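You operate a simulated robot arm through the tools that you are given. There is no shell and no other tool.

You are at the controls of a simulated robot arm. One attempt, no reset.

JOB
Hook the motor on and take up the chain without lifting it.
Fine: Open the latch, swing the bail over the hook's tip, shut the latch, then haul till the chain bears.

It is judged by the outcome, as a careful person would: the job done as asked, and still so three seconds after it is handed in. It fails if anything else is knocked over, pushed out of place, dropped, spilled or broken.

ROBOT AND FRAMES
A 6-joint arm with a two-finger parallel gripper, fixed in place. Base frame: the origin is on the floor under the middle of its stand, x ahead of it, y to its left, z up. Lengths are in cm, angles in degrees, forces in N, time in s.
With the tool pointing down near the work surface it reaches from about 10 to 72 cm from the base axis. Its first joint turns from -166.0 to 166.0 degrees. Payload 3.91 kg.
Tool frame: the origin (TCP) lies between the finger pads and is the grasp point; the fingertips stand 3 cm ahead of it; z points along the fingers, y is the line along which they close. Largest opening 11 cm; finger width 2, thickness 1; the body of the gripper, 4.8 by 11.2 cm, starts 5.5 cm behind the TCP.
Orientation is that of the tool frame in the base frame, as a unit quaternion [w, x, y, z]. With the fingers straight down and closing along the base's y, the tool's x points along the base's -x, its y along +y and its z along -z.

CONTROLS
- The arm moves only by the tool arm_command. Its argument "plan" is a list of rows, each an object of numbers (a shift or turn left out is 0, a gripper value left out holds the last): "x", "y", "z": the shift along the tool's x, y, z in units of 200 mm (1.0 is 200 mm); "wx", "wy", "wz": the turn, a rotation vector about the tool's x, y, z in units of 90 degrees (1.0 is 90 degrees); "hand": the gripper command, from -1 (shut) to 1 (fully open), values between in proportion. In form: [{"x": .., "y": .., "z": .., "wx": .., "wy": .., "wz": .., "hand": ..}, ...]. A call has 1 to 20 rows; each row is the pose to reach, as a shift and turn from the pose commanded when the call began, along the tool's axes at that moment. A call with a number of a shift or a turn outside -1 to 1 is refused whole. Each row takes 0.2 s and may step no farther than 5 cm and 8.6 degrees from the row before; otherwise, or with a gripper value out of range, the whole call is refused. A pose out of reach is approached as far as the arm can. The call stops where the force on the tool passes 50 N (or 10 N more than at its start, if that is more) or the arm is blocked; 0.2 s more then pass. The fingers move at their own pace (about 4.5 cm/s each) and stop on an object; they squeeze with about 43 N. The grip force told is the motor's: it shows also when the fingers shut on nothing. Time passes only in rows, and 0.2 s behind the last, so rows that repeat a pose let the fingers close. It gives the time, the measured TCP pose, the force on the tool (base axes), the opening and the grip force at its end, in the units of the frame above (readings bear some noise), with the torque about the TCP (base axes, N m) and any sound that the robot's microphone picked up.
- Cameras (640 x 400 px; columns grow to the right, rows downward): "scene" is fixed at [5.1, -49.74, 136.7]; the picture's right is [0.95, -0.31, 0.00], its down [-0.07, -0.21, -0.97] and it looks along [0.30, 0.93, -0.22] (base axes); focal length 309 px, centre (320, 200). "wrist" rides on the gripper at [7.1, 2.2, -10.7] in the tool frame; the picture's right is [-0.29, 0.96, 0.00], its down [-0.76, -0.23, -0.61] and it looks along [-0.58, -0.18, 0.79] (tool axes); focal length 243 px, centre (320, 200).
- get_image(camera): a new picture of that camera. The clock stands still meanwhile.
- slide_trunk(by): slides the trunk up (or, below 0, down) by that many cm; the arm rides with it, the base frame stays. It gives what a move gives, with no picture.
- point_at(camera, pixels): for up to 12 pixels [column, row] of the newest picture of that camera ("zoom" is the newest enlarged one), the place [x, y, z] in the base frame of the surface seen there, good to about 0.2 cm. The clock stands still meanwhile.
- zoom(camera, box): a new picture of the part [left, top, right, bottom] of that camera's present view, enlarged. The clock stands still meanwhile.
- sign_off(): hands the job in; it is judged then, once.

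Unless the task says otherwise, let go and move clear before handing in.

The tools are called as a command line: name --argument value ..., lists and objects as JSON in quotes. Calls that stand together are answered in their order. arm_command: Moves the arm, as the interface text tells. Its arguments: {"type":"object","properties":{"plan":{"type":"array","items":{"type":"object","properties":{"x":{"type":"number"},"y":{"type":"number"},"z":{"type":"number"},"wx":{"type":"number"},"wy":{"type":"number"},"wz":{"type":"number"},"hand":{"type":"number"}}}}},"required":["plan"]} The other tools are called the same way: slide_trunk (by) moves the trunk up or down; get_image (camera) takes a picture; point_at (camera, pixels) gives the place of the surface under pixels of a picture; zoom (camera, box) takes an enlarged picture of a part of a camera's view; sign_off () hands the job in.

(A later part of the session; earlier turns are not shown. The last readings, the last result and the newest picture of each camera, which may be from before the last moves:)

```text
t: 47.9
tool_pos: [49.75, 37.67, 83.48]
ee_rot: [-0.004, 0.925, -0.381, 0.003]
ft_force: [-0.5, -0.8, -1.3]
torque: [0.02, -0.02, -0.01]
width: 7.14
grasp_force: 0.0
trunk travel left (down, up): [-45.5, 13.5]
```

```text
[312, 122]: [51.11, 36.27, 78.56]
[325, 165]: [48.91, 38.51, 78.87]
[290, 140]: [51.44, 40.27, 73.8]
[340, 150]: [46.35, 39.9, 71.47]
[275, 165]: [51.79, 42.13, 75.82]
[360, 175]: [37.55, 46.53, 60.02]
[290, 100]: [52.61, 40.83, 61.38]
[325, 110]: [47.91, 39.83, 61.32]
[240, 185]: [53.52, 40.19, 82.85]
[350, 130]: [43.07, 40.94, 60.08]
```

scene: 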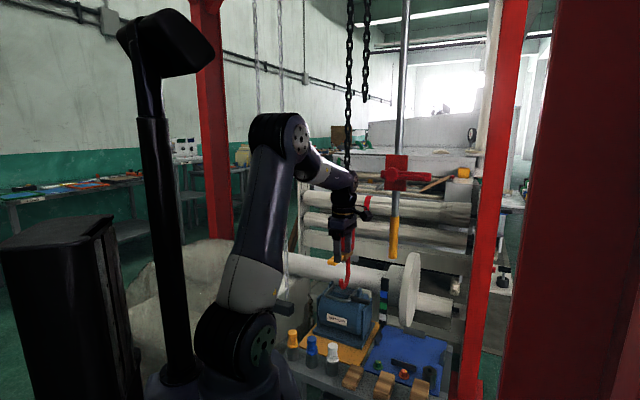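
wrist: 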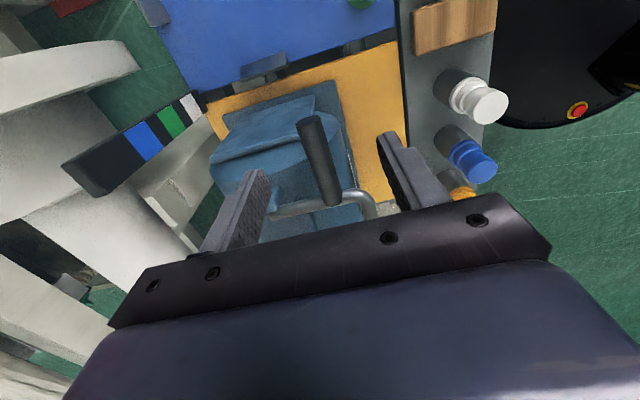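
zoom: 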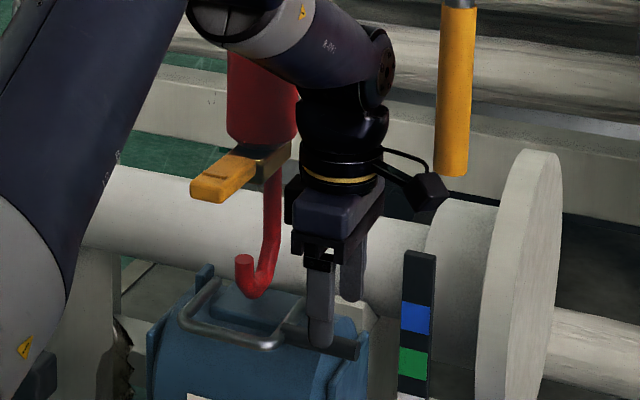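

The motor's surface under the fingers is at z 74–76, so fingertips at 76.7 will clear it. I'll lower 3.8 cm and close on the grip.

arm_command --plan '[{"z": 0.1, "y": -0.005}, {"z": 0.185, "y": -0.01}, {"z": 0.185, "y": -0.01, "hand": -1}, {"z": 0.185, "y": -0.01, "hand": -1}, {"z": 0.185, "y": -0.01, "hand": -1}, {"z": 0.185, "y": -0.01, "hand": -1}, {"z": 0.185, "y": -0.01, "hand": -1}]'

get_image --camera "wrist"

zoom --camera "scene" --box '[300, 235, 400, 315]'

```text
t: 49.5
tool_pos: [50.03, 38.14, 79.76]
ee_rot: [-0.004, 0.924, -0.381, 0.003]
ft_force: [3.1, 3.6, -0.4]
torque: [0.07, -0.08, -0.17]
width: 1.78
grasp_force: 43.4
trunk travel left (down, up): [-45.5, 13.5]
```

```text
taken
```

wrist: 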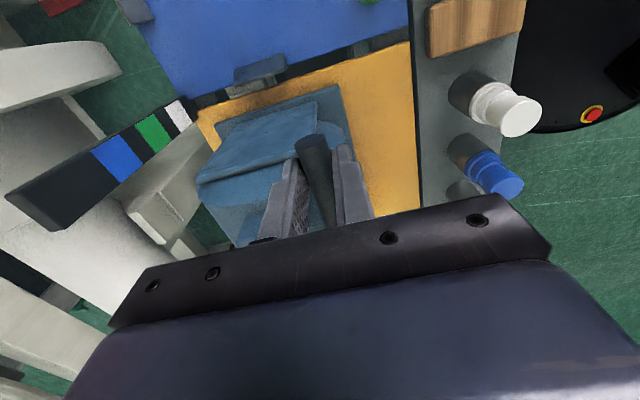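

```text
5.00 times, centred on (350, 275) of scene
```

zoom: 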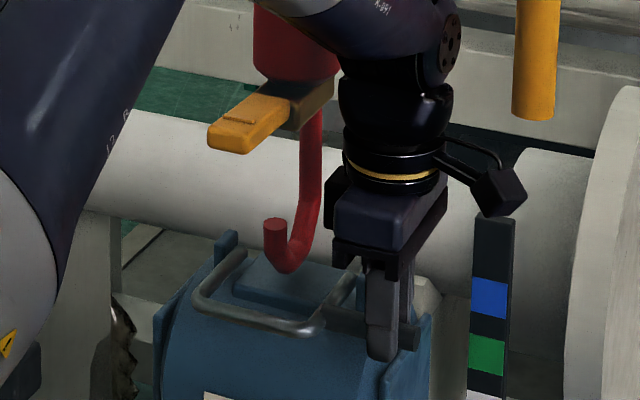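

The grip is held at 1.8 cm width at (s 62.3, n 8.4). I'll lift it along the bail's arc, first to 24°, keeping the tool upright so the round grip turns in the pads.

arm_command --plan '[{"y": -0.0007, "z": -0.02}, {"y": -0.003, "z": -0.0395}, {"y": -0.006, "z": -0.059}, {"y": -0.011, "z": -0.0785}, {"y": -0.017, "z": -0.0975}, {"y": -0.0245, "z": -0.116}]'

zoom --camera "scene" --box '[300, 235, 400, 315]'

```text
t: 50.9
tool_pos: [50.12, 38.28, 82.06]
ee_rot: [-0.003, 0.925, -0.38, 0.003]
ft_force: [-4.2, -7.7, 1.3]
torque: [-0.09, 0.48, -0.17]
width: 1.77
grasp_force: 43.2
trunk travel left (down, up): [-45.5, 13.5]
```

```text
5.00 times, centred on (350, 275) of scene
```

zoom: 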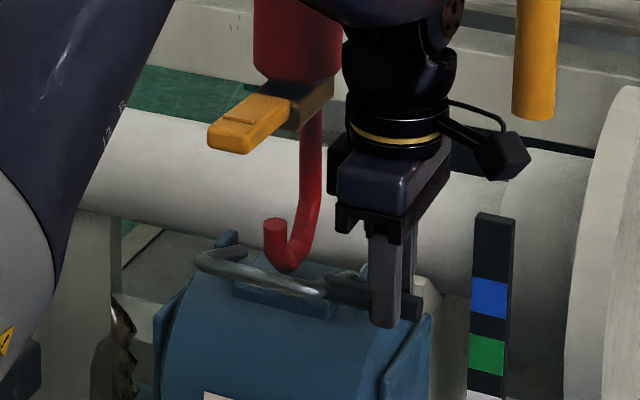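

The bail is rising (crossbar now at zoom (260,275)), with only 8 N of side force. I'll continue the arc to about 54°, correcting slightly inward.

arm_command --plan '[{"y": 0.0025, "z": -0.029}, {"y": -0.0085, "z": -0.055}, {"y": -0.0245, "z": -0.08}, {"y": -0.0435, "z": -0.1035}, {"y": -0.064, "z": -0.1245}, {"y": -0.087, "z": -0.143}]'

zoom --camera "scene" --box '[300, 235, 400, 315]'

```text
t: 52.3
tool_pos: [51.35, 39.45, 85.07]
ee_rot: [-0.003, 0.925, -0.381, 0.002]
ft_force: [-2.0, -9.0, -0.6]
torque: [-0.16, 0.46, -0.13]
width: 1.74
grasp_force: 43.1
trunk travel left (down, up): [-45.5, 13.5]
```

```text
5.00 times, centred on (350, 275) of scene
```

zoom: 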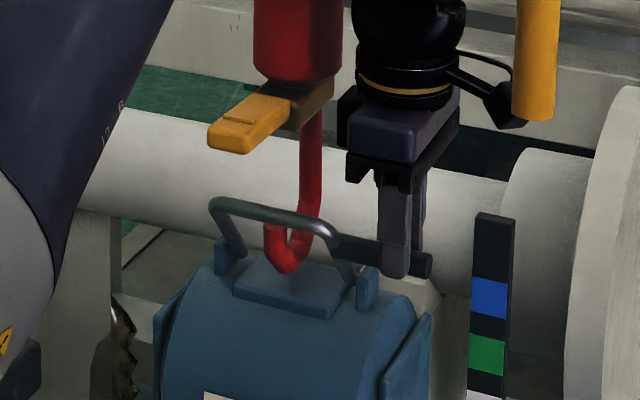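

The bail stands at about 50°, with the crossbar just outside the hook's tip and above it, and the hook inside the loop. I'll carry it on over the tip.

arm_command --plan '[{"y": -0.006, "z": -0.014}, {"y": -0.0115, "z": -0.028}, {"y": -0.0265, "z": -0.04}, {"y": -0.0415, "z": -0.0505}, {"y": -0.059, "z": -0.06}, {"y": -0.0765, "z": -0.068}, {"y": -0.1115, "z": -0.078}]'

zoom --camera "scene" --box '[300, 235, 400, 315]'

get_image --camera "wrist"

```text
t: 53.9
tool_pos: [53.13, 41.18, 86.48]
ee_rot: [-0.004, 0.925, -0.38, 0.004]
ft_force: [4.6, -6.0, -0.2]
torque: [-0.11, 0.26, -0.2]
width: 1.74
grasp_force: 42.9
trunk travel left (down, up): [-45.5, 13.5]
```

```text
5.00 times, centred on (350, 275) of scene
```

zoom: 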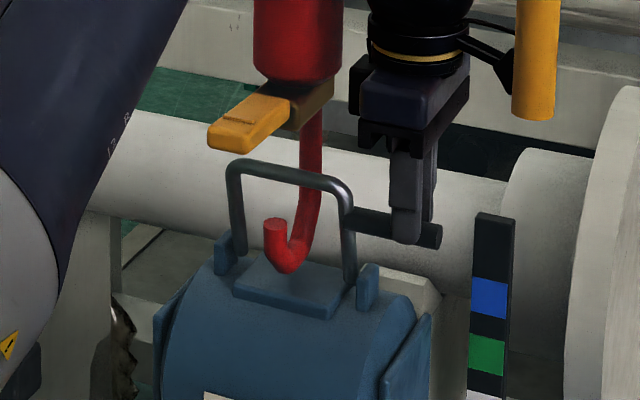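

```text
taken
```

wrist: 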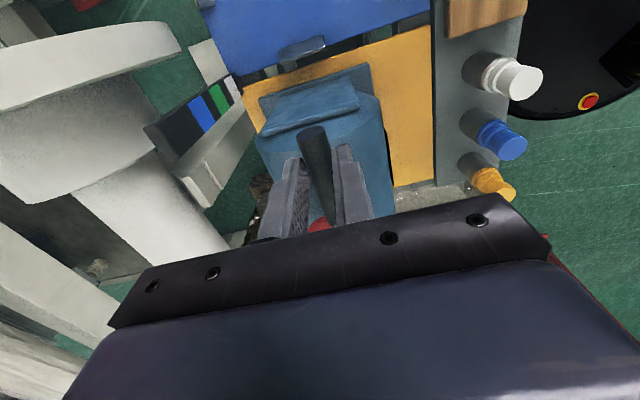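

The bail is almost upright with its crossbar over the tip (tip at zoom (275,225), crossbar at (290,170)). I'll push it just past vertical so it leans inward against the hook's back.

arm_command --plan '[{"y": -0.0225, "z": -0.006}, {"y": -0.045, "z": -0.01}, {"y": -0.0675, "z": -0.0125}, {"y": -0.09, "z": -0.013}, {"y": -0.115, "z": -0.011}, {"y": -0.135, "z": -0.008}]'

zoom --camera "scene" --box '[300, 235, 400, 315]'

zoom --camera "scene" --box '[330, 255, 380, 305]'

```text
t: 55.3
tool_pos: [54.6, 42.77, 86.89]
ee_rot: [-0.004, 0.924, -0.381, 0.004]
ft_force: [-8.6, -17.1, 16.1]
torque: [-0.52, 0.4, -0.24]
width: 1.7
grasp_force: 43.3
trunk travel left (down, up): [-45.5, 13.5]
```

```text
5.00 times, centred on (350, 275) of scene
```

zoom: 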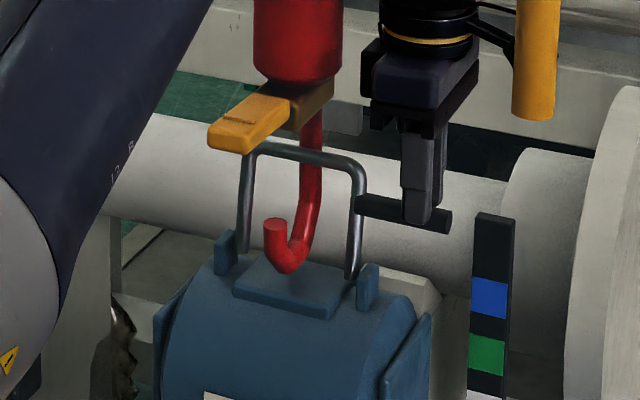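

```text
8.00 times, centred on (355, 280) of scene
```

zoom: 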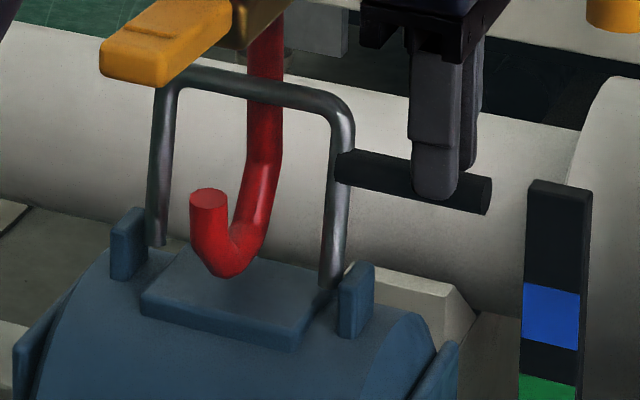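

The tool is pushing with 18 N forward and 16 N down, so the bail is meeting something. I'll measure where the crossbar is relative to the hook's shank.

point_at --camera "zoom" --pixels '[[200, 82], [235, 85], [300, 95], [335, 110], [170, 130], [165, 200], [335, 230], [265, 120], [262, 160], [210, 215], [205, 198], [380, 175]]'

get_image --camera "wrist"

```text
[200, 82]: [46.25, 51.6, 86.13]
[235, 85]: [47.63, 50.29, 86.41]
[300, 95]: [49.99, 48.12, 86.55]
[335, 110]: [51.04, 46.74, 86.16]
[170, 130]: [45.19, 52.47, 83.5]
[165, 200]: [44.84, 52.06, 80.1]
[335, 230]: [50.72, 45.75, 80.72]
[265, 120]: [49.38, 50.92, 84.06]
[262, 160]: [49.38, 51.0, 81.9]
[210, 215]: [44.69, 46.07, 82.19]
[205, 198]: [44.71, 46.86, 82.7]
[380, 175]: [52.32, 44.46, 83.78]
```

```text
taken
```

wrist: 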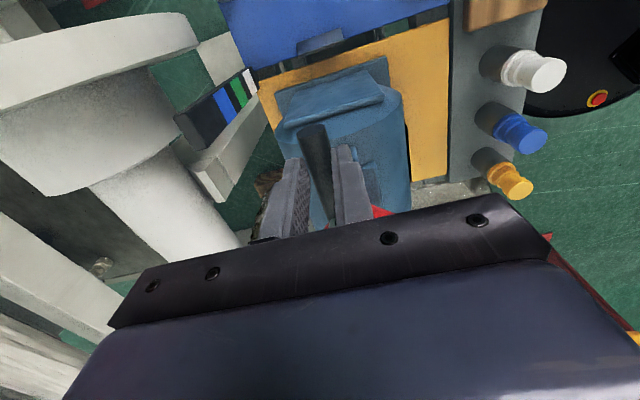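

The crossbar is at s≈69.3–69.7, past vertical and inside the hook (shank at s 70.9, tip at s 64.5), and the grip has slid to the fingertips. It's over centre, so I'll open the fingers and see that it stays.

arm_command --plan '[{"hand": -0.5}, {"hand": -0.4}, {"hand": -0.2}, {"hand": 0.0}, {"hand": 0.1}]'

zoom --camera "scene" --box '[310, 245, 390, 305]'

```text
t: 56.5
tool_pos: [54.85, 42.95, 86.65]
ee_rot: [-0.004, 0.925, -0.381, 0.003]
ft_force: [-0.8, 0.3, 0.6]
torque: [0.0, -0.02, 0.03]
width: 6.04
grasp_force: 0.0
trunk travel left (down, up): [-45.5, 13.5]
```

```text
6.67 times, centred on (350, 275) of scene
```

zoom: 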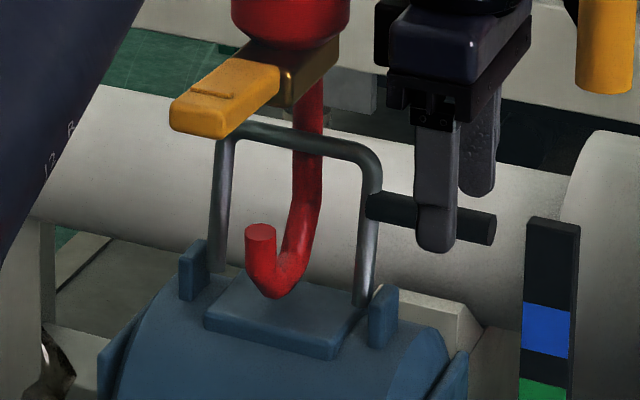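

The bail stays leaning inside the hook by itself. I'll lift the open fingers off the grip, back away towards the robot, then shift left to keep the camera clear of the rod.

arm_command --plan '[{"z": -0.07, "hand": 0.1}, {"z": -0.15}, {"z": -0.22, "y": 0.04}, {"z": -0.3, "y": 0.15}, {"z": -0.3, "y": 0.32}, {"z": -0.3, "y": 0.34, "x": -0.1}, {"z": -0.3, "y": 0.55, "x": -0.1}, {"z": -0.3, "y": 0.75, "x": -0.1}, {"z": -0.3, "y": 0.9, "x": -0.1}]'

get_image --camera "scene"

zoom --camera "scene" --box '[310, 235, 390, 305]'

get_image --camera "wrist"

```text
t: 58.5
tool_pos: [40.44, 31.76, 92.56]
ee_rot: [-0.005, 0.925, -0.381, 0.003]
ft_force: [0.7, 0.6, 0.0]
torque: [0.02, 0.01, 0.03]
width: 6.05
grasp_force: 0.1
trunk travel left (down, up): [-45.5, 13.5]
```

```text
taken
```

scene: 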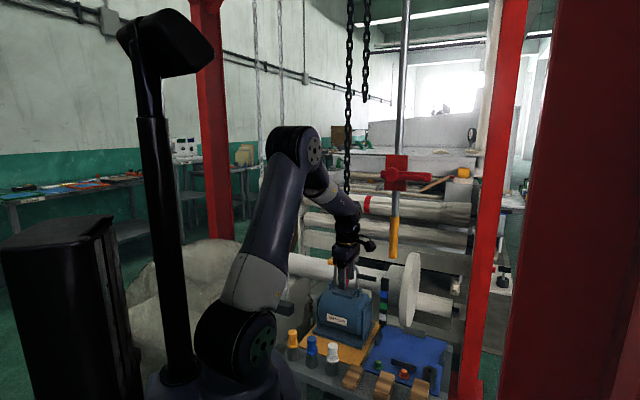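

```text
5.71 times, centred on (350, 270) of scene
```

zoom: 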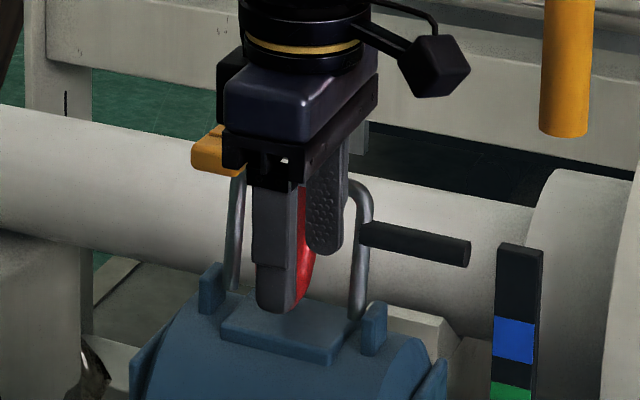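

```text
taken
```

wrist: 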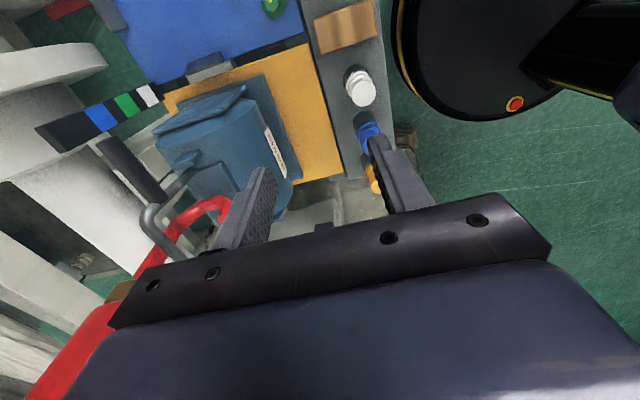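

The bail stands upright around the hook in both views. Now for the latch: I'll raise the hand, close the fingers, and go above the outer end of the open tab.

arm_command --plan '[{"z": -0.2, "hand": -1}, {"z": -0.4, "hand": -1}, {"z": -0.4, "x": -0.11, "y": -0.11, "hand": -1}, {"z": -0.4, "x": -0.22, "y": -0.22, "hand": -1}, {"z": -0.4, "x": -0.325, "y": -0.335, "hand": -1}, {"z": -0.4, "x": -0.325, "y": -0.335, "hand": -1}]'

get_image --camera "wrist"

zoom --camera "scene" --box '[310, 225, 390, 305]'

```text
t: 59.9
tool_pos: [40.7, 40.92, 100.72]
ee_rot: [-0.003, 0.925, -0.381, 0.004]
ft_force: [0.1, 0.0, 0.0]
torque: [-0.01, 0.0, 0.0]
width: 0.0
grasp_force: 37.8
trunk travel left (down, up): [-45.5, 13.5]
```

```text
taken
```

wrist: 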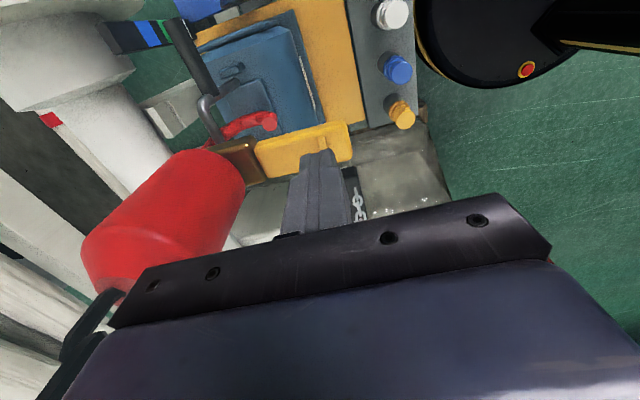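

```text
5.00 times, centred on (350, 265) of scene
```

zoom: 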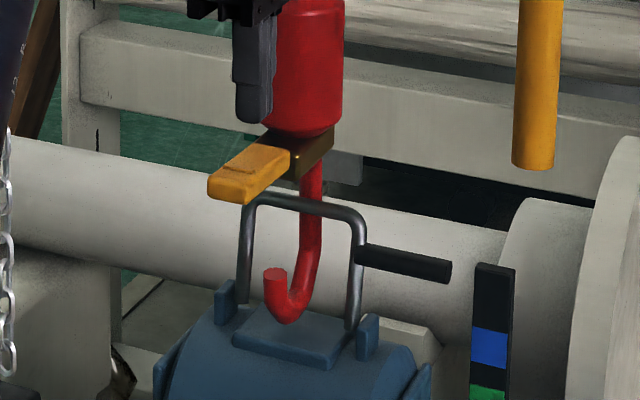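

The bail leans inside the hook and the closed fingers are right above the tab at s 57.7, with tips 4 cm over it. I'll press down slowly on the tab's outer end.

arm_command --plan '[{"z": 0.1}, {"z": 0.19}, {"z": 0.22}, {"z": 0.25}, {"z": 0.28}, {"z": 0.31}]'

zoom --camera "scene" --box '[310, 225, 390, 305]'

```text
t: 61.3
tool_pos: [40.85, 41.01, 94.33]
ee_rot: [-0.004, 0.924, -0.381, 0.003]
ft_force: [0.2, 0.3, -0.9]
torque: [0.0, -0.01, 0.02]
width: 0.0
grasp_force: 37.9
trunk travel left (down, up): [-45.5, 13.5]
```

```text
5.00 times, centred on (350, 265) of scene
```

zoom: 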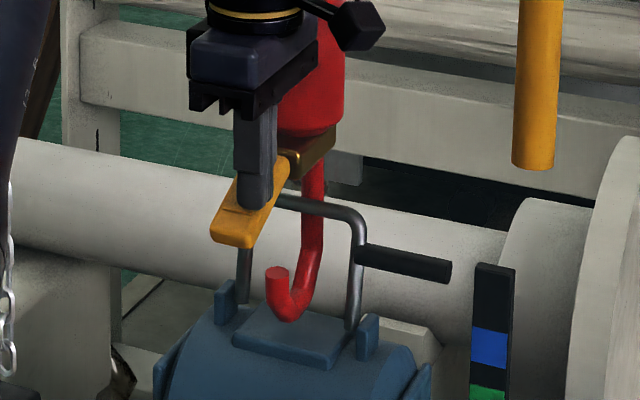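

The tab is tipping down with almost no force. I'll press about 3.5 cm more to take it past its holding point.

arm_command --plan '[{"z": 0.03}, {"z": 0.06}, {"z": 0.09}, {"z": 0.12}, {"z": 0.15}, {"z": 0.18}]'

zoom --camera "scene" --box '[310, 225, 390, 305]'

```text
t: 62.7
tool_pos: [40.9, 41.0, 90.79]
ee_rot: [-0.004, 0.925, -0.381, 0.003]
ft_force: [-0.7, 1.1, 0.1]
torque: [-0.02, -0.04, 0.0]
width: 0.02
grasp_force: 37.5
trunk travel left (down, up): [-45.5, 13.5]
```

```text
5.00 times, centred on (350, 265) of scene
```

zoom: 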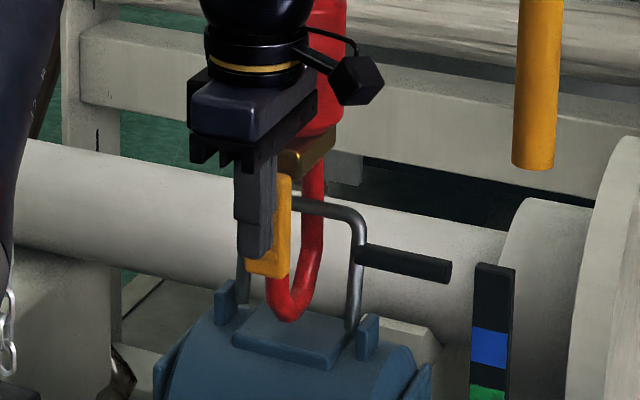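

The tab has swung shut over the tip (zoom 250–290, 175–275). I'll back the fingers away from it and check that it's fully closed.

arm_command --plan '[{"y": 0.1}, {"y": 0.2}, {"y": 0.3, "z": -0.1}, {"y": 0.4, "z": -0.2}, {"y": 0.4, "z": -0.4}]'

zoom --camera "scene" --box '[320, 235, 380, 295]'

point_at --camera "zoom" --pixels '[[258, 170], [258, 220], [285, 180], [240, 240], [320, 185], [380, 215], [235, 290], [352, 300], [290, 290], [300, 50]]'

get_image --camera "wrist"

```text
t: 63.9
tool_pos: [35.21, 35.11, 98.48]
ee_rot: [-0.003, 0.925, -0.381, 0.003]
ft_force: [1.1, 0.0, -0.9]
torque: [0.01, -0.01, -0.02]
width: 0.0
grasp_force: 38.0
trunk travel left (down, up): [-45.5, 13.5]
```

```text
6.67 times, centred on (350, 265) of scene
```

zoom: 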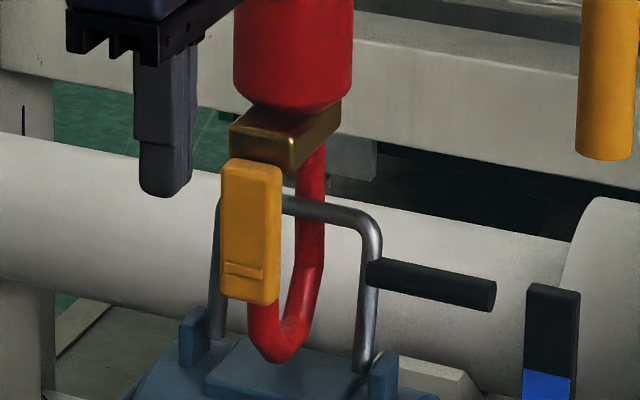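

```text
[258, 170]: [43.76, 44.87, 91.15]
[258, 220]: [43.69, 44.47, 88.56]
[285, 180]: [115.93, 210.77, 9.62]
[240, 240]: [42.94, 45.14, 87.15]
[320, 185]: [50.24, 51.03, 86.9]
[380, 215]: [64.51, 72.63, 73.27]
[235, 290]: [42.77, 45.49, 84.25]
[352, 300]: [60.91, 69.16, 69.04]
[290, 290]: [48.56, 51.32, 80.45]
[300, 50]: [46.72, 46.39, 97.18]
```

```text
taken
```

wrist: 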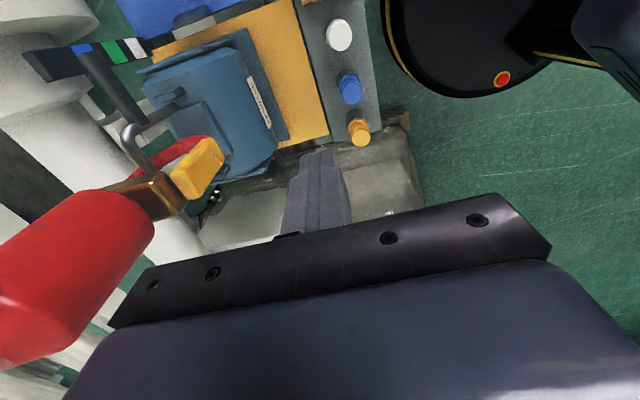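

The latch is shut (its face is vertical at s≈62.3) with the bail's crossbar captive inside the hook. Next I need the hand chain, so I'll turn the tool back to face the green and white strands and rise towards them.

arm_command --plan '[{"x": -0.084, "y": 0.033, "z": -0.092, "wz": 0.0878, "hand": 0.2}, {"x": -0.169, "y": 0.065, "z": -0.183, "wz": 0.1756}, {"x": -0.253, "y": 0.098, "z": -0.275, "wz": 0.2633}, {"x": -0.338, "y": 0.13, "z": -0.367, "wz": 0.3511}, {"x": -0.422, "y": 0.163, "z": -0.458, "wz": 0.4389}, {"x": -0.507, "y": 0.195, "z": -0.55, "wz": 0.5267}, {"x": -0.591, "y": 0.228, "z": -0.642, "wz": 0.6144}, {"x": -0.676, "y": 0.26, "z": -0.733, "wz": 0.7022}, {"x": -0.76, "y": 0.293, "z": -0.825, "wz": 0.79}]'

get_image --camera "wrist"

get_image --camera "scene"

```text
t: 65.9
tool_pos: [20.13, 41.72, 115.16]
ee_rot: [0.005, -0.53, 0.848, 0.0]
ft_force: [-0.5, 0.0, -0.3]
torque: [0.01, 0.04, 0.02]
width: 6.56
grasp_force: 0.0
trunk travel left (down, up): [-45.5, 13.5]
```

```text
taken
```

wrist: 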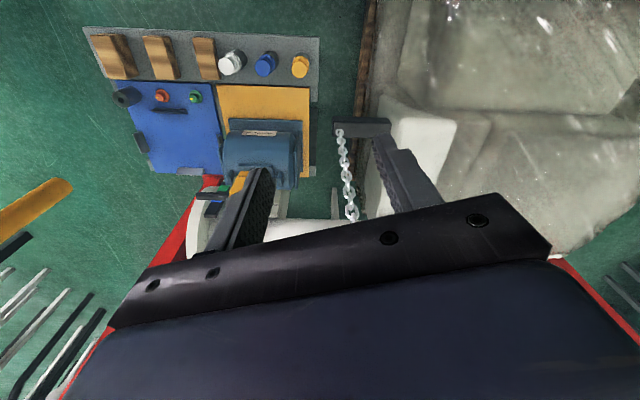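

```text
taken
```

scene: 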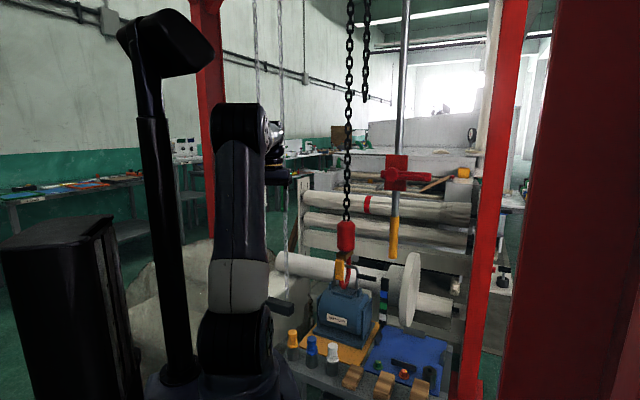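

The hand is pointing down at (20.1,41.7,115), about 13 cm short of the green strand. I'll pitch it up to level, facing the chain.

arm_command --plan '[{"wy": -0.09}, {"wy": -0.18}, {"wy": -0.27}, {"wy": -0.36}, {"wy": -0.45}, {"wy": -0.54}, {"wy": -0.63}, {"wy": -0.72}, {"wy": -0.81}, {"wy": -0.9}, {"wy": -0.99}]'

get_image --camera "wrist"

get_image --camera "scene"

```text
t: 68.3
tool_pos: [20.23, 41.67, 114.98]
ee_rot: [0.597, -0.379, 0.601, 0.373]
ft_force: [0.2, 0.0, 1.2]
torque: [-0.01, -0.01, 0.03]
width: 6.6
grasp_force: 0.1
trunk travel left (down, up): [-45.5, 13.5]
```

```text
taken
```

wrist: 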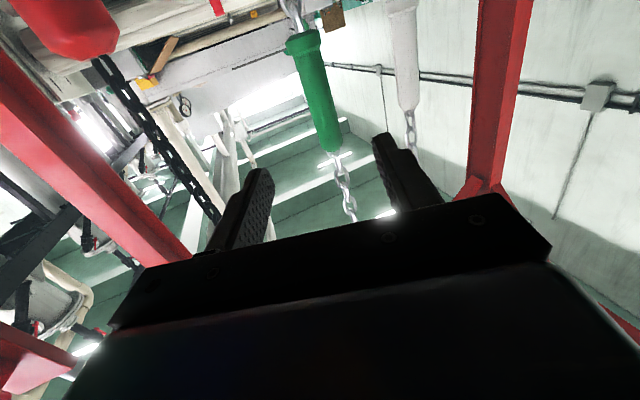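

```text
taken
```

scene: 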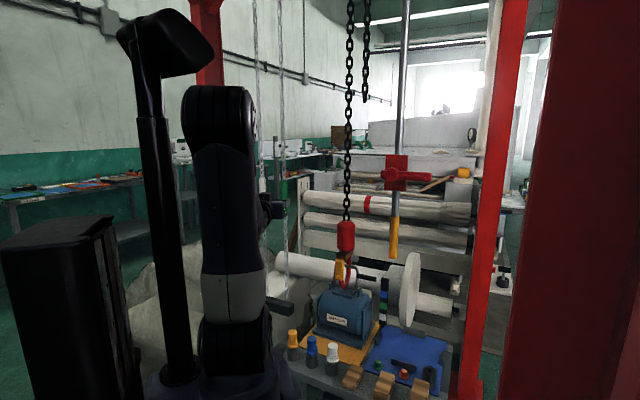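

The level hand faces the green sleeve, seen upside down at wrist (285–340, 30–155), with the white one at (390–420, 5–110). I'll zoom in for any markings and measure both.

zoom --camera "wrist" --box '[260, 0, 440, 160]'

point_at --camera "wrist" --pixels '[[305, 42], [312, 80], [325, 130], [330, 148], [400, 15], [408, 100], [342, 175], [290, 12], [300, 80], [330, 100]]'

zoom --camera "scene" --box '[250, 160, 310, 220]'

```text
2.50 times, centred on (350, 80) of wrist
```

zoom: 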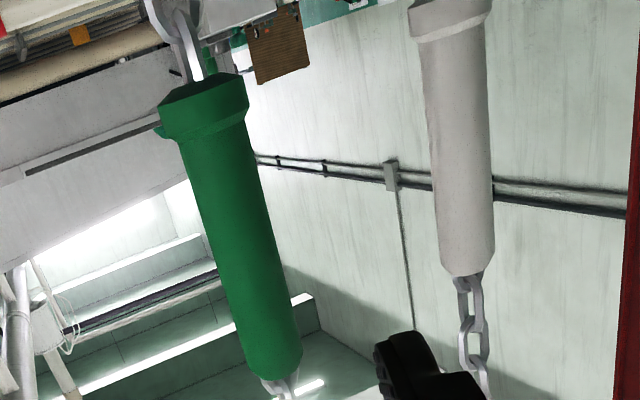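

```text
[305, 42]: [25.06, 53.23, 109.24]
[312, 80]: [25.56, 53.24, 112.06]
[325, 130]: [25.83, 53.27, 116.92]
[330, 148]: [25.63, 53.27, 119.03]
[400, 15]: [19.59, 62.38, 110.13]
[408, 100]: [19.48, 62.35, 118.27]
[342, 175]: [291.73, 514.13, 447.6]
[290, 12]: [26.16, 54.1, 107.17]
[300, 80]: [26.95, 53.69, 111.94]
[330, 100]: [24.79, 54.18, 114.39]
```

```text
6.67 times, centred on (280, 190) of scene
```

zoom: 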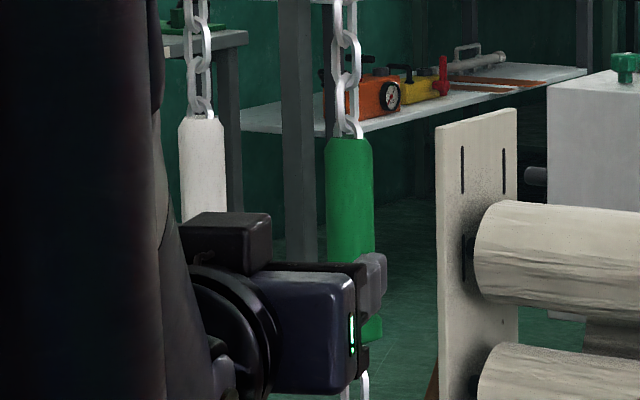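

Both sleeves carry a flange at the bottom and no markings, so I'll test the green one. It's centred near (25.9,54.4), z 108–119.5, almost on my tool line. I'll drop 3 cm, advance, and straddle it.

arm_command --plan '[{"x": 0.08, "y": 0.01}, {"x": 0.165, "y": 0.024, "z": 0.1}, {"x": 0.165, "y": 0.024, "z": 0.28}, {"x": 0.165, "y": 0.024, "z": 0.45}, {"x": 0.165, "y": 0.024, "z": 0.6}, {"x": 0.165, "y": 0.024, "z": 0.68}]'

get_image --camera "wrist"

zoom --camera "scene" --box '[240, 150, 320, 250]'

```text
t: 69.7
tool_pos: [25.43, 54.2, 111.7]
ee_rot: [0.6, -0.375, 0.603, 0.369]
ft_force: [0.6, -0.8, 0.4]
torque: [0.02, -0.01, 0.0]
width: 6.6
grasp_force: 0.0
out of reach, approached as far as the arm can: row 6
trunk travel left (down, up): [-45.5, 13.5]
```

```text
taken
```

wrist: 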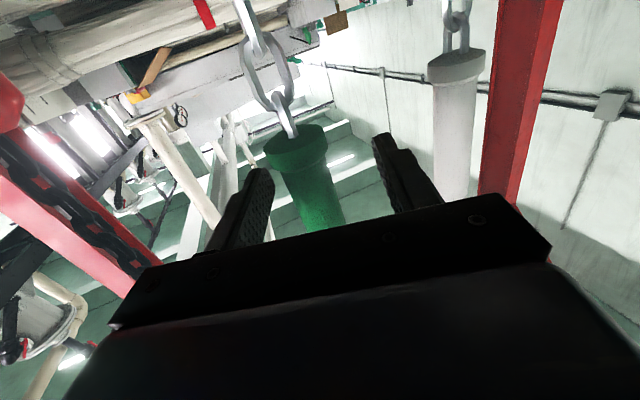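

```text
4.00 times, centred on (280, 200) of scene
```

zoom: 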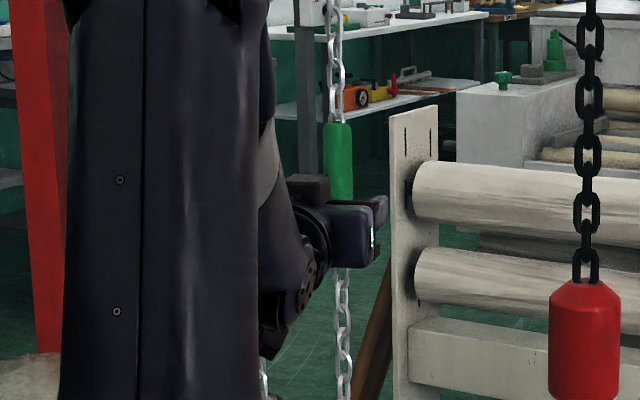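

The green sleeve sits between the fingers with its flange just below them. I'll close on it and take a baseline picture of the hook to judge movement.

arm_command --plan '[{"hand": -1}, {"hand": -1}, {"hand": -1}, {"hand": -1}, {"hand": -1}]'

zoom --camera "scene" --box '[320, 215, 384, 255]'

zoom --camera "scene" --box '[325, 255, 373, 300]'

get_image --camera "wrist"

```text
t: 70.9
tool_pos: [25.97, 54.03, 111.67]
ee_rot: [0.6, -0.373, 0.604, 0.369]
ft_force: [29.0, -13.1, -0.6]
torque: [0.08, -0.12, -0.68]
width: 2.41
grasp_force: 45.0
trunk travel left (down, up): [-45.5, 13.5]
```

```text
10.00 times, centred on (352, 235) of scene
```

zoom: 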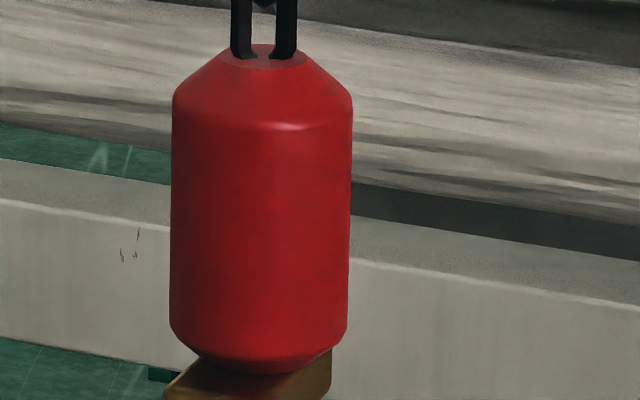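

```text
8.89 times, centred on (349, 278) of scene
```

zoom: 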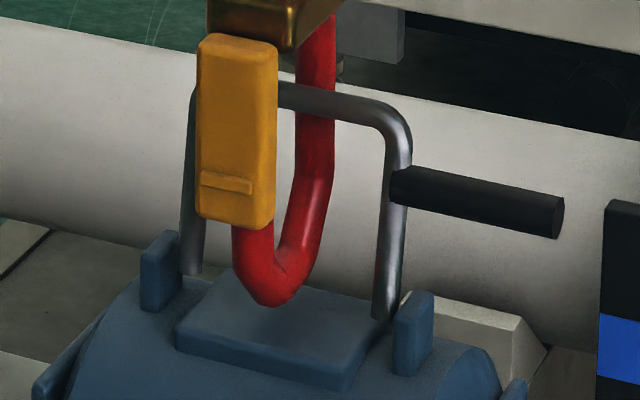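

```text
taken
```

wrist: 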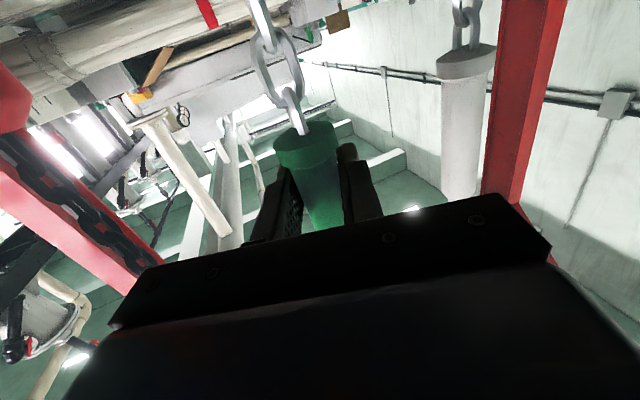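

The sleeve is gripped at 2.4 cm, and the 32 N sideways force shows I'm about 0.6 cm off its axis. I'll ease over to centre, then pull down 2 cm and watch the hook.

arm_command --plan '[{"y": -0.015}, {"y": -0.032}, {"y": -0.032}, {"y": -0.032, "x": 0.025}, {"y": -0.032, "x": 0.05}, {"y": -0.032, "x": 0.075}, {"y": -0.032, "x": 0.1}]'

zoom --camera "scene" --box '[320, 215, 384, 255]'

zoom --camera "scene" --box '[325, 255, 373, 300]'

```text
t: 72.5
tool_pos: [25.83, 53.89, 109.94]
ee_rot: [0.6, -0.371, 0.605, 0.368]
ft_force: [44.1, -17.4, 3.2]
torque: [0.31, -0.63, -0.37]
width: 2.39
grasp_force: 44.6
out of reach, approached as far as the arm can: row 2, 3, 4, 5, 6, 7
trunk travel left (down, up): [-45.5, 13.5]
```

```text
10.00 times, centred on (352, 235) of scene
```

zoom: 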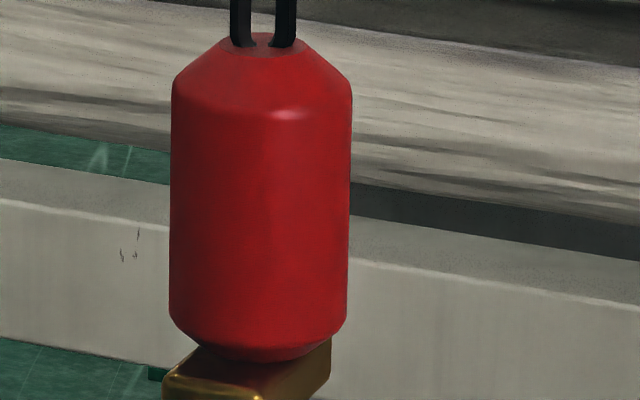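

```text
8.89 times, centred on (349, 278) of scene
```

zoom: 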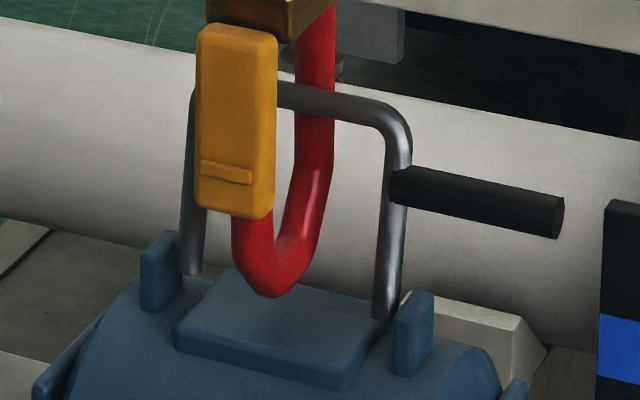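

The hook rose about 0.43 cm for a 1.7 cm pull, so the green strand lifts at roughly 4:1. But the arm is near a posture limit, giving 47 N sideways on the sleeve. I'll release it, shift the arm higher relative to the trunk, and then haul with the trunk itself.

arm_command --plan '[{"hand": 0.2}, {"hand": 0.2}, {"hand": 0.2}, {"hand": 0.2}, {"x": -0.15}, {"x": -0.3}, {"x": -0.45}, {"x": -0.6}]'

slide_trunk --by -12

get_image --camera "wrist"

zoom --camera "scene" --box '[240, 150, 320, 250]'

zoom --camera "scene" --box '[325, 255, 373, 300]'

```text
t: 74.3
tool_pos: [25.2, 54.39, 121.94]
ee_rot: [0.598, -0.378, 0.601, 0.372]
ft_force: [-0.1, 0.4, 0.1]
torque: [0.01, 0.0, 0.04]
width: 6.61
grasp_force: 0.1
trunk travel left (down, up): [-45.5, 13.5]
```

```text
t: 75.8
tool_pos: [25.08, 54.5, 109.94]
ee_rot: [0.598, -0.378, 0.6, 0.373]
ft_force: [0.6, 0.3, 0.2]
torque: [0.02, 0.01, 0.0]
width: 6.6
grasp_force: 0.0
trunk travel left (down, up): [-33.5, 25.5]
```

```text
taken
```

wrist: 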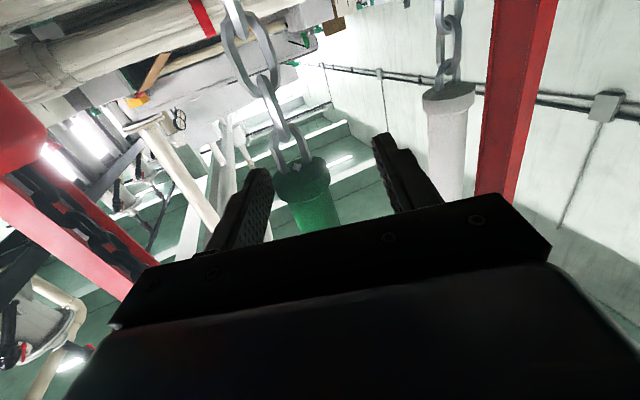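

```text
4.00 times, centred on (280, 200) of scene
```

zoom: 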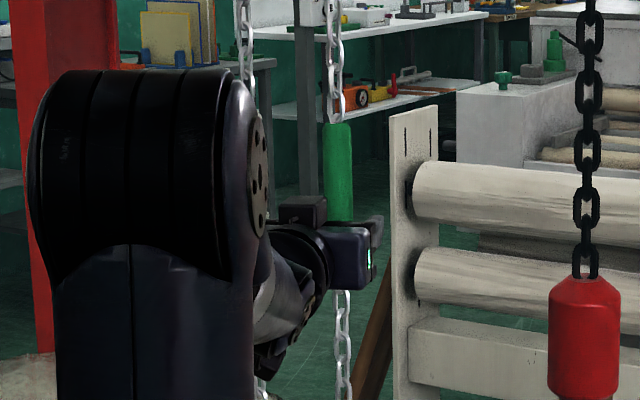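

```text
8.89 times, centred on (349, 278) of scene
```

zoom: 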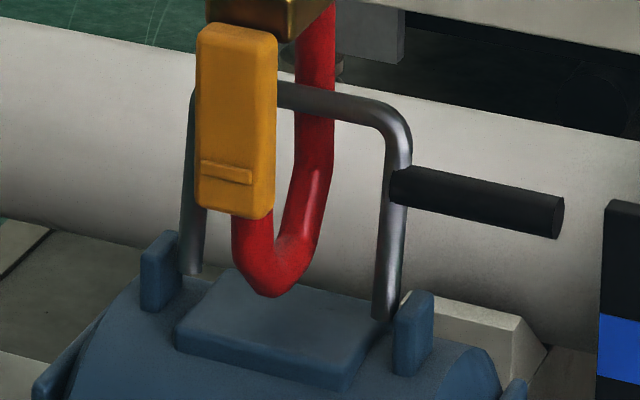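

The hook stayed up after I let go, so the hoist holds itself. I'll check how far the green sleeve really moved, since the fingers may have slipped along it.

zoom --camera "scene" --box '[250, 160, 310, 220]'

point_at --camera "wrist" --pixels '[[285, 172], [305, 170], [325, 165], [310, 190], [305, 220], [300, 160], [445, 100], [450, 150], [280, 130]]'

zoom --camera "wrist" --box '[200, 60, 480, 240]'

```text
6.67 times, centred on (280, 190) of scene
```

zoom: 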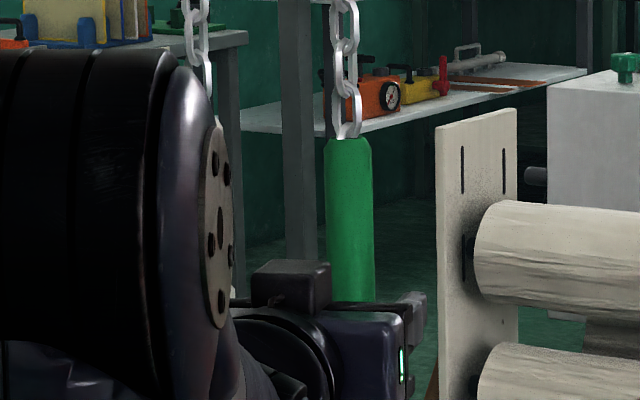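

```text
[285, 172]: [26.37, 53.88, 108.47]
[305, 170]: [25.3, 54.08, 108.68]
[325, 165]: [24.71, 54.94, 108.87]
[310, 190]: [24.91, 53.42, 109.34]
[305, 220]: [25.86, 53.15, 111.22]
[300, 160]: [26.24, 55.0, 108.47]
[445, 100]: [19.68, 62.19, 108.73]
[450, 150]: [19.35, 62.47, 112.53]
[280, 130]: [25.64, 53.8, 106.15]
```

```text
2.22 times, centred on (340, 150) of wrist
```

zoom: 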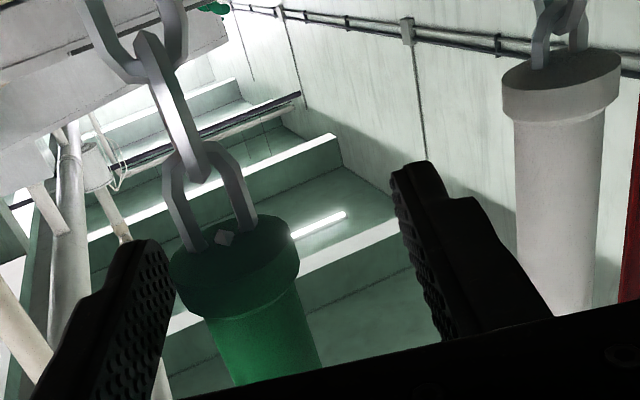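

The sleeve is back at its starting height (bottom at z≈108.5), so it returns on release while the hook stays raised, like a ratchet pull. I'll centre on it, go up to z≈112.4, and grip again.

arm_command --plan '[{"x": -0.06, "y": -0.017}, {"x": -0.125, "y": -0.034}, {"x": -0.125, "y": -0.034}]'

arm_command --plan '[{"hand": -1}, {"hand": -1}, {"hand": -1}, {"hand": -1}, {"hand": -1}]'

get_image --camera "wrist"

```text
t: 76.6
tool_pos: [25.78, 54.11, 112.41]
ee_rot: [0.598, -0.379, 0.601, 0.372]
ft_force: [-0.2, 1.1, 0.4]
torque: [-0.03, 0.05, -0.03]
width: 6.61
grasp_force: 0.0
trunk travel left (down, up): [-33.5, 25.5]
```

```text
t: 77.8
tool_pos: [25.98, 54.14, 112.37]
ee_rot: [0.599, -0.377, 0.601, 0.372]
ft_force: [13.1, -7.0, -0.1]
torque: [0.23, 0.17, -0.39]
width: 2.4
grasp_force: 44.7
trunk travel left (down, up): [-33.5, 25.5]
```

```text
taken
```

wrist: 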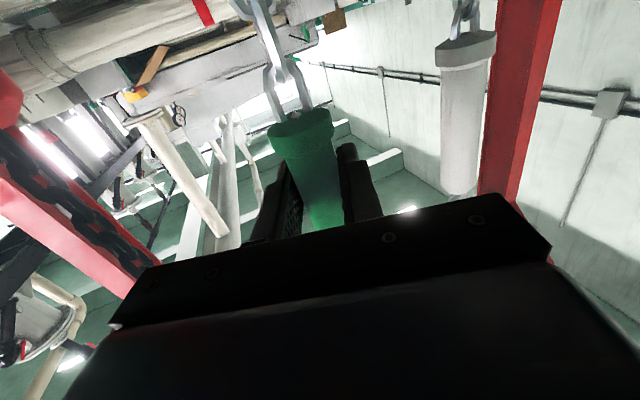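

The grip is good, with only 15 N sideways. I'll centre it slightly more and haul down 6 cm in small steps, watching the force.

arm_command --plan '[{"y": -0.01}, {"y": -0.01, "x": 0.03}, {"y": -0.01, "x": 0.06}, {"y": -0.01, "x": 0.09}, {"y": -0.01, "x": 0.12}, {"y": -0.01, "x": 0.15}, {"y": -0.01, "x": 0.18}, {"y": -0.01, "x": 0.21}, {"y": -0.01, "x": 0.24}, {"y": -0.01, "x": 0.27}, {"y": -0.01, "x": 0.3}]'

zoom --camera "scene" --box '[325, 255, 373, 300]'

zoom --camera "scene" --box '[250, 160, 310, 220]'

get_image --camera "wrist"

```text
t: 80.2
tool_pos: [25.96, 54.09, 106.26]
ee_rot: [0.598, -0.379, 0.6, 0.373]
ft_force: [1.3, 13.3, 2.8]
torque: [0.32, 0.37, -0.15]
width: 2.43
grasp_force: 45.0
trunk travel left (down, up): [-33.5, 25.5]
```

```text
8.89 times, centred on (349, 278) of scene
```

zoom: 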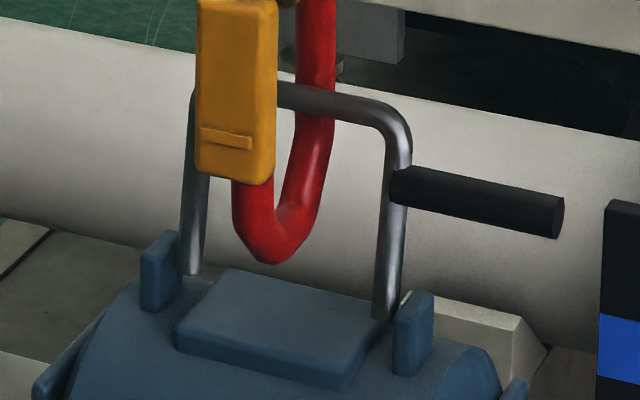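

```text
6.67 times, centred on (280, 190) of scene
```

zoom: 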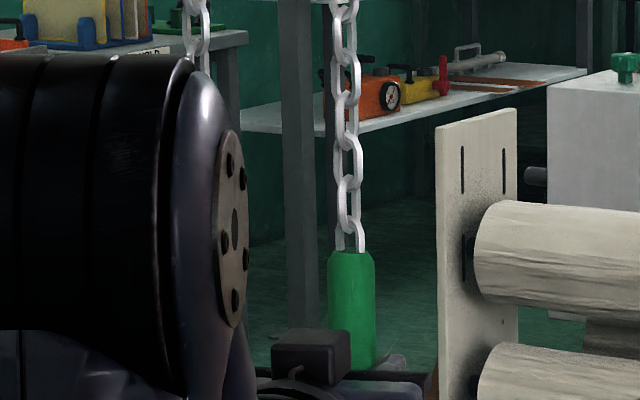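

```text
taken
```

wrist: 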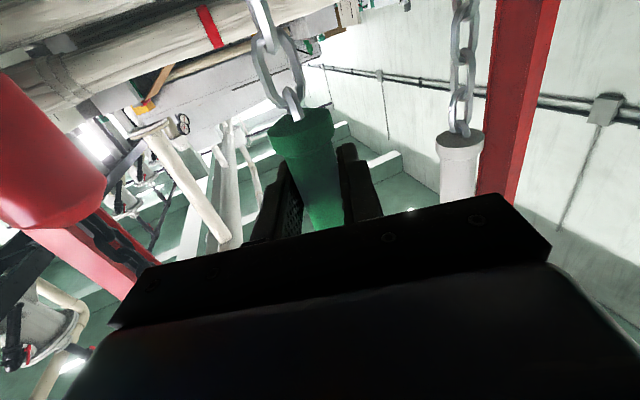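

A 6 cm haul raised the hook about 1.4 cm with only about 3 N of pull. The bowl still has roughly 2.4 cm to go before it meets the crossbar, so I'll haul another 5 cm.

arm_command --plan '[{"x": 0.03}, {"x": 0.06}, {"x": 0.09}, {"x": 0.12}, {"x": 0.15}, {"x": 0.18}, {"x": 0.21}, {"x": 0.24}]'

zoom --camera "scene" --box '[325, 255, 373, 300]'

point_at --camera "zoom" --pixels '[[265, 240], [300, 190], [275, 205], [340, 95], [310, 100], [290, 98], [265, 180], [395, 200]]'

```text
t: 82.0
tool_pos: [25.9, 54.11, 101.54]
ee_rot: [0.6, -0.376, 0.604, 0.367]
ft_force: [1.4, 11.5, 3.4]
torque: [0.24, 0.27, -0.12]
width: 2.38
grasp_force: 45.0
trunk travel left (down, up): [-33.5, 25.5]
```

```text
8.89 times, centred on (349, 278) of scene
```

zoom: 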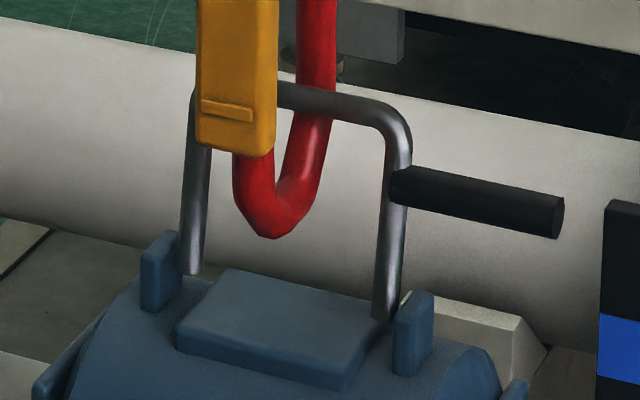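

```text
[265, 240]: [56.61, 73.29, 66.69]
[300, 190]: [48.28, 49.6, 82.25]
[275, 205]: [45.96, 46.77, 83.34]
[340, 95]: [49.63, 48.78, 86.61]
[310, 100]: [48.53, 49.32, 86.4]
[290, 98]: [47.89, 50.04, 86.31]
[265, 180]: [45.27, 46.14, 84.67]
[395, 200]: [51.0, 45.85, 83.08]
```

The hook has risen about 2.4 cm in all; the bowl's inside is at z≈83.5 and the crossbar's underside at z≈85.3. There's still slack, so I'll haul 5 cm more with the trunk, keeping the arm's posture.

slide_trunk --by -5

zoom --camera "scene" --box '[325, 255, 373, 300]'

get_image --camera "wrist"

```text
t: 82.8
tool_pos: [25.93, 54.09, 98.4]
ee_rot: [0.609, -0.369, 0.593, 0.376]
ft_force: [-3.0, -1.6, 6.6]
torque: [0.51, 0.09, 0.05]
width: 2.4
grasp_force: 45.1
trunk travel left (down, up): [-28.9, 30.1]
stopped: the force on the tool passed its limit at 57 N (the readings are from after the stop); the commanded pose is now the measured one
```

```text
8.89 times, centred on (349, 278) of scene
```

zoom: 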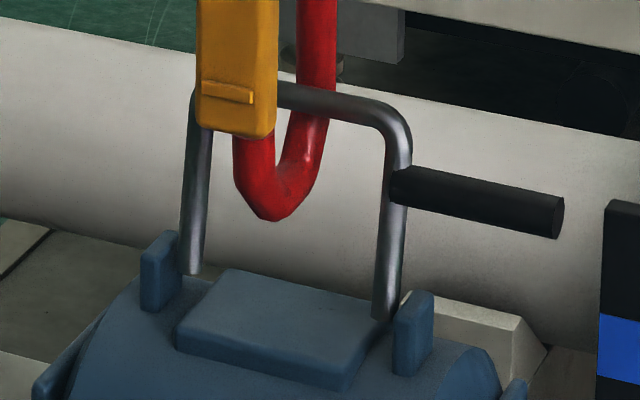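

```text
taken
```

wrist: 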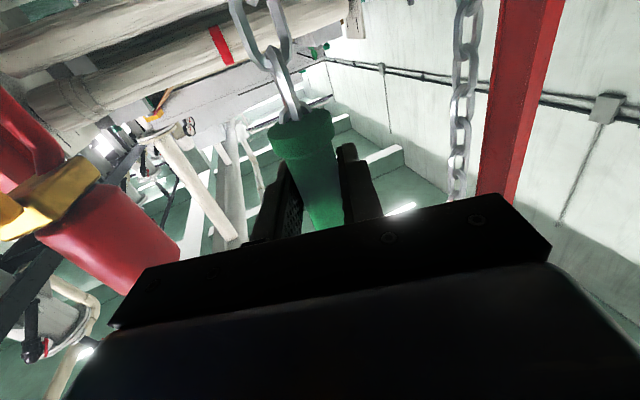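

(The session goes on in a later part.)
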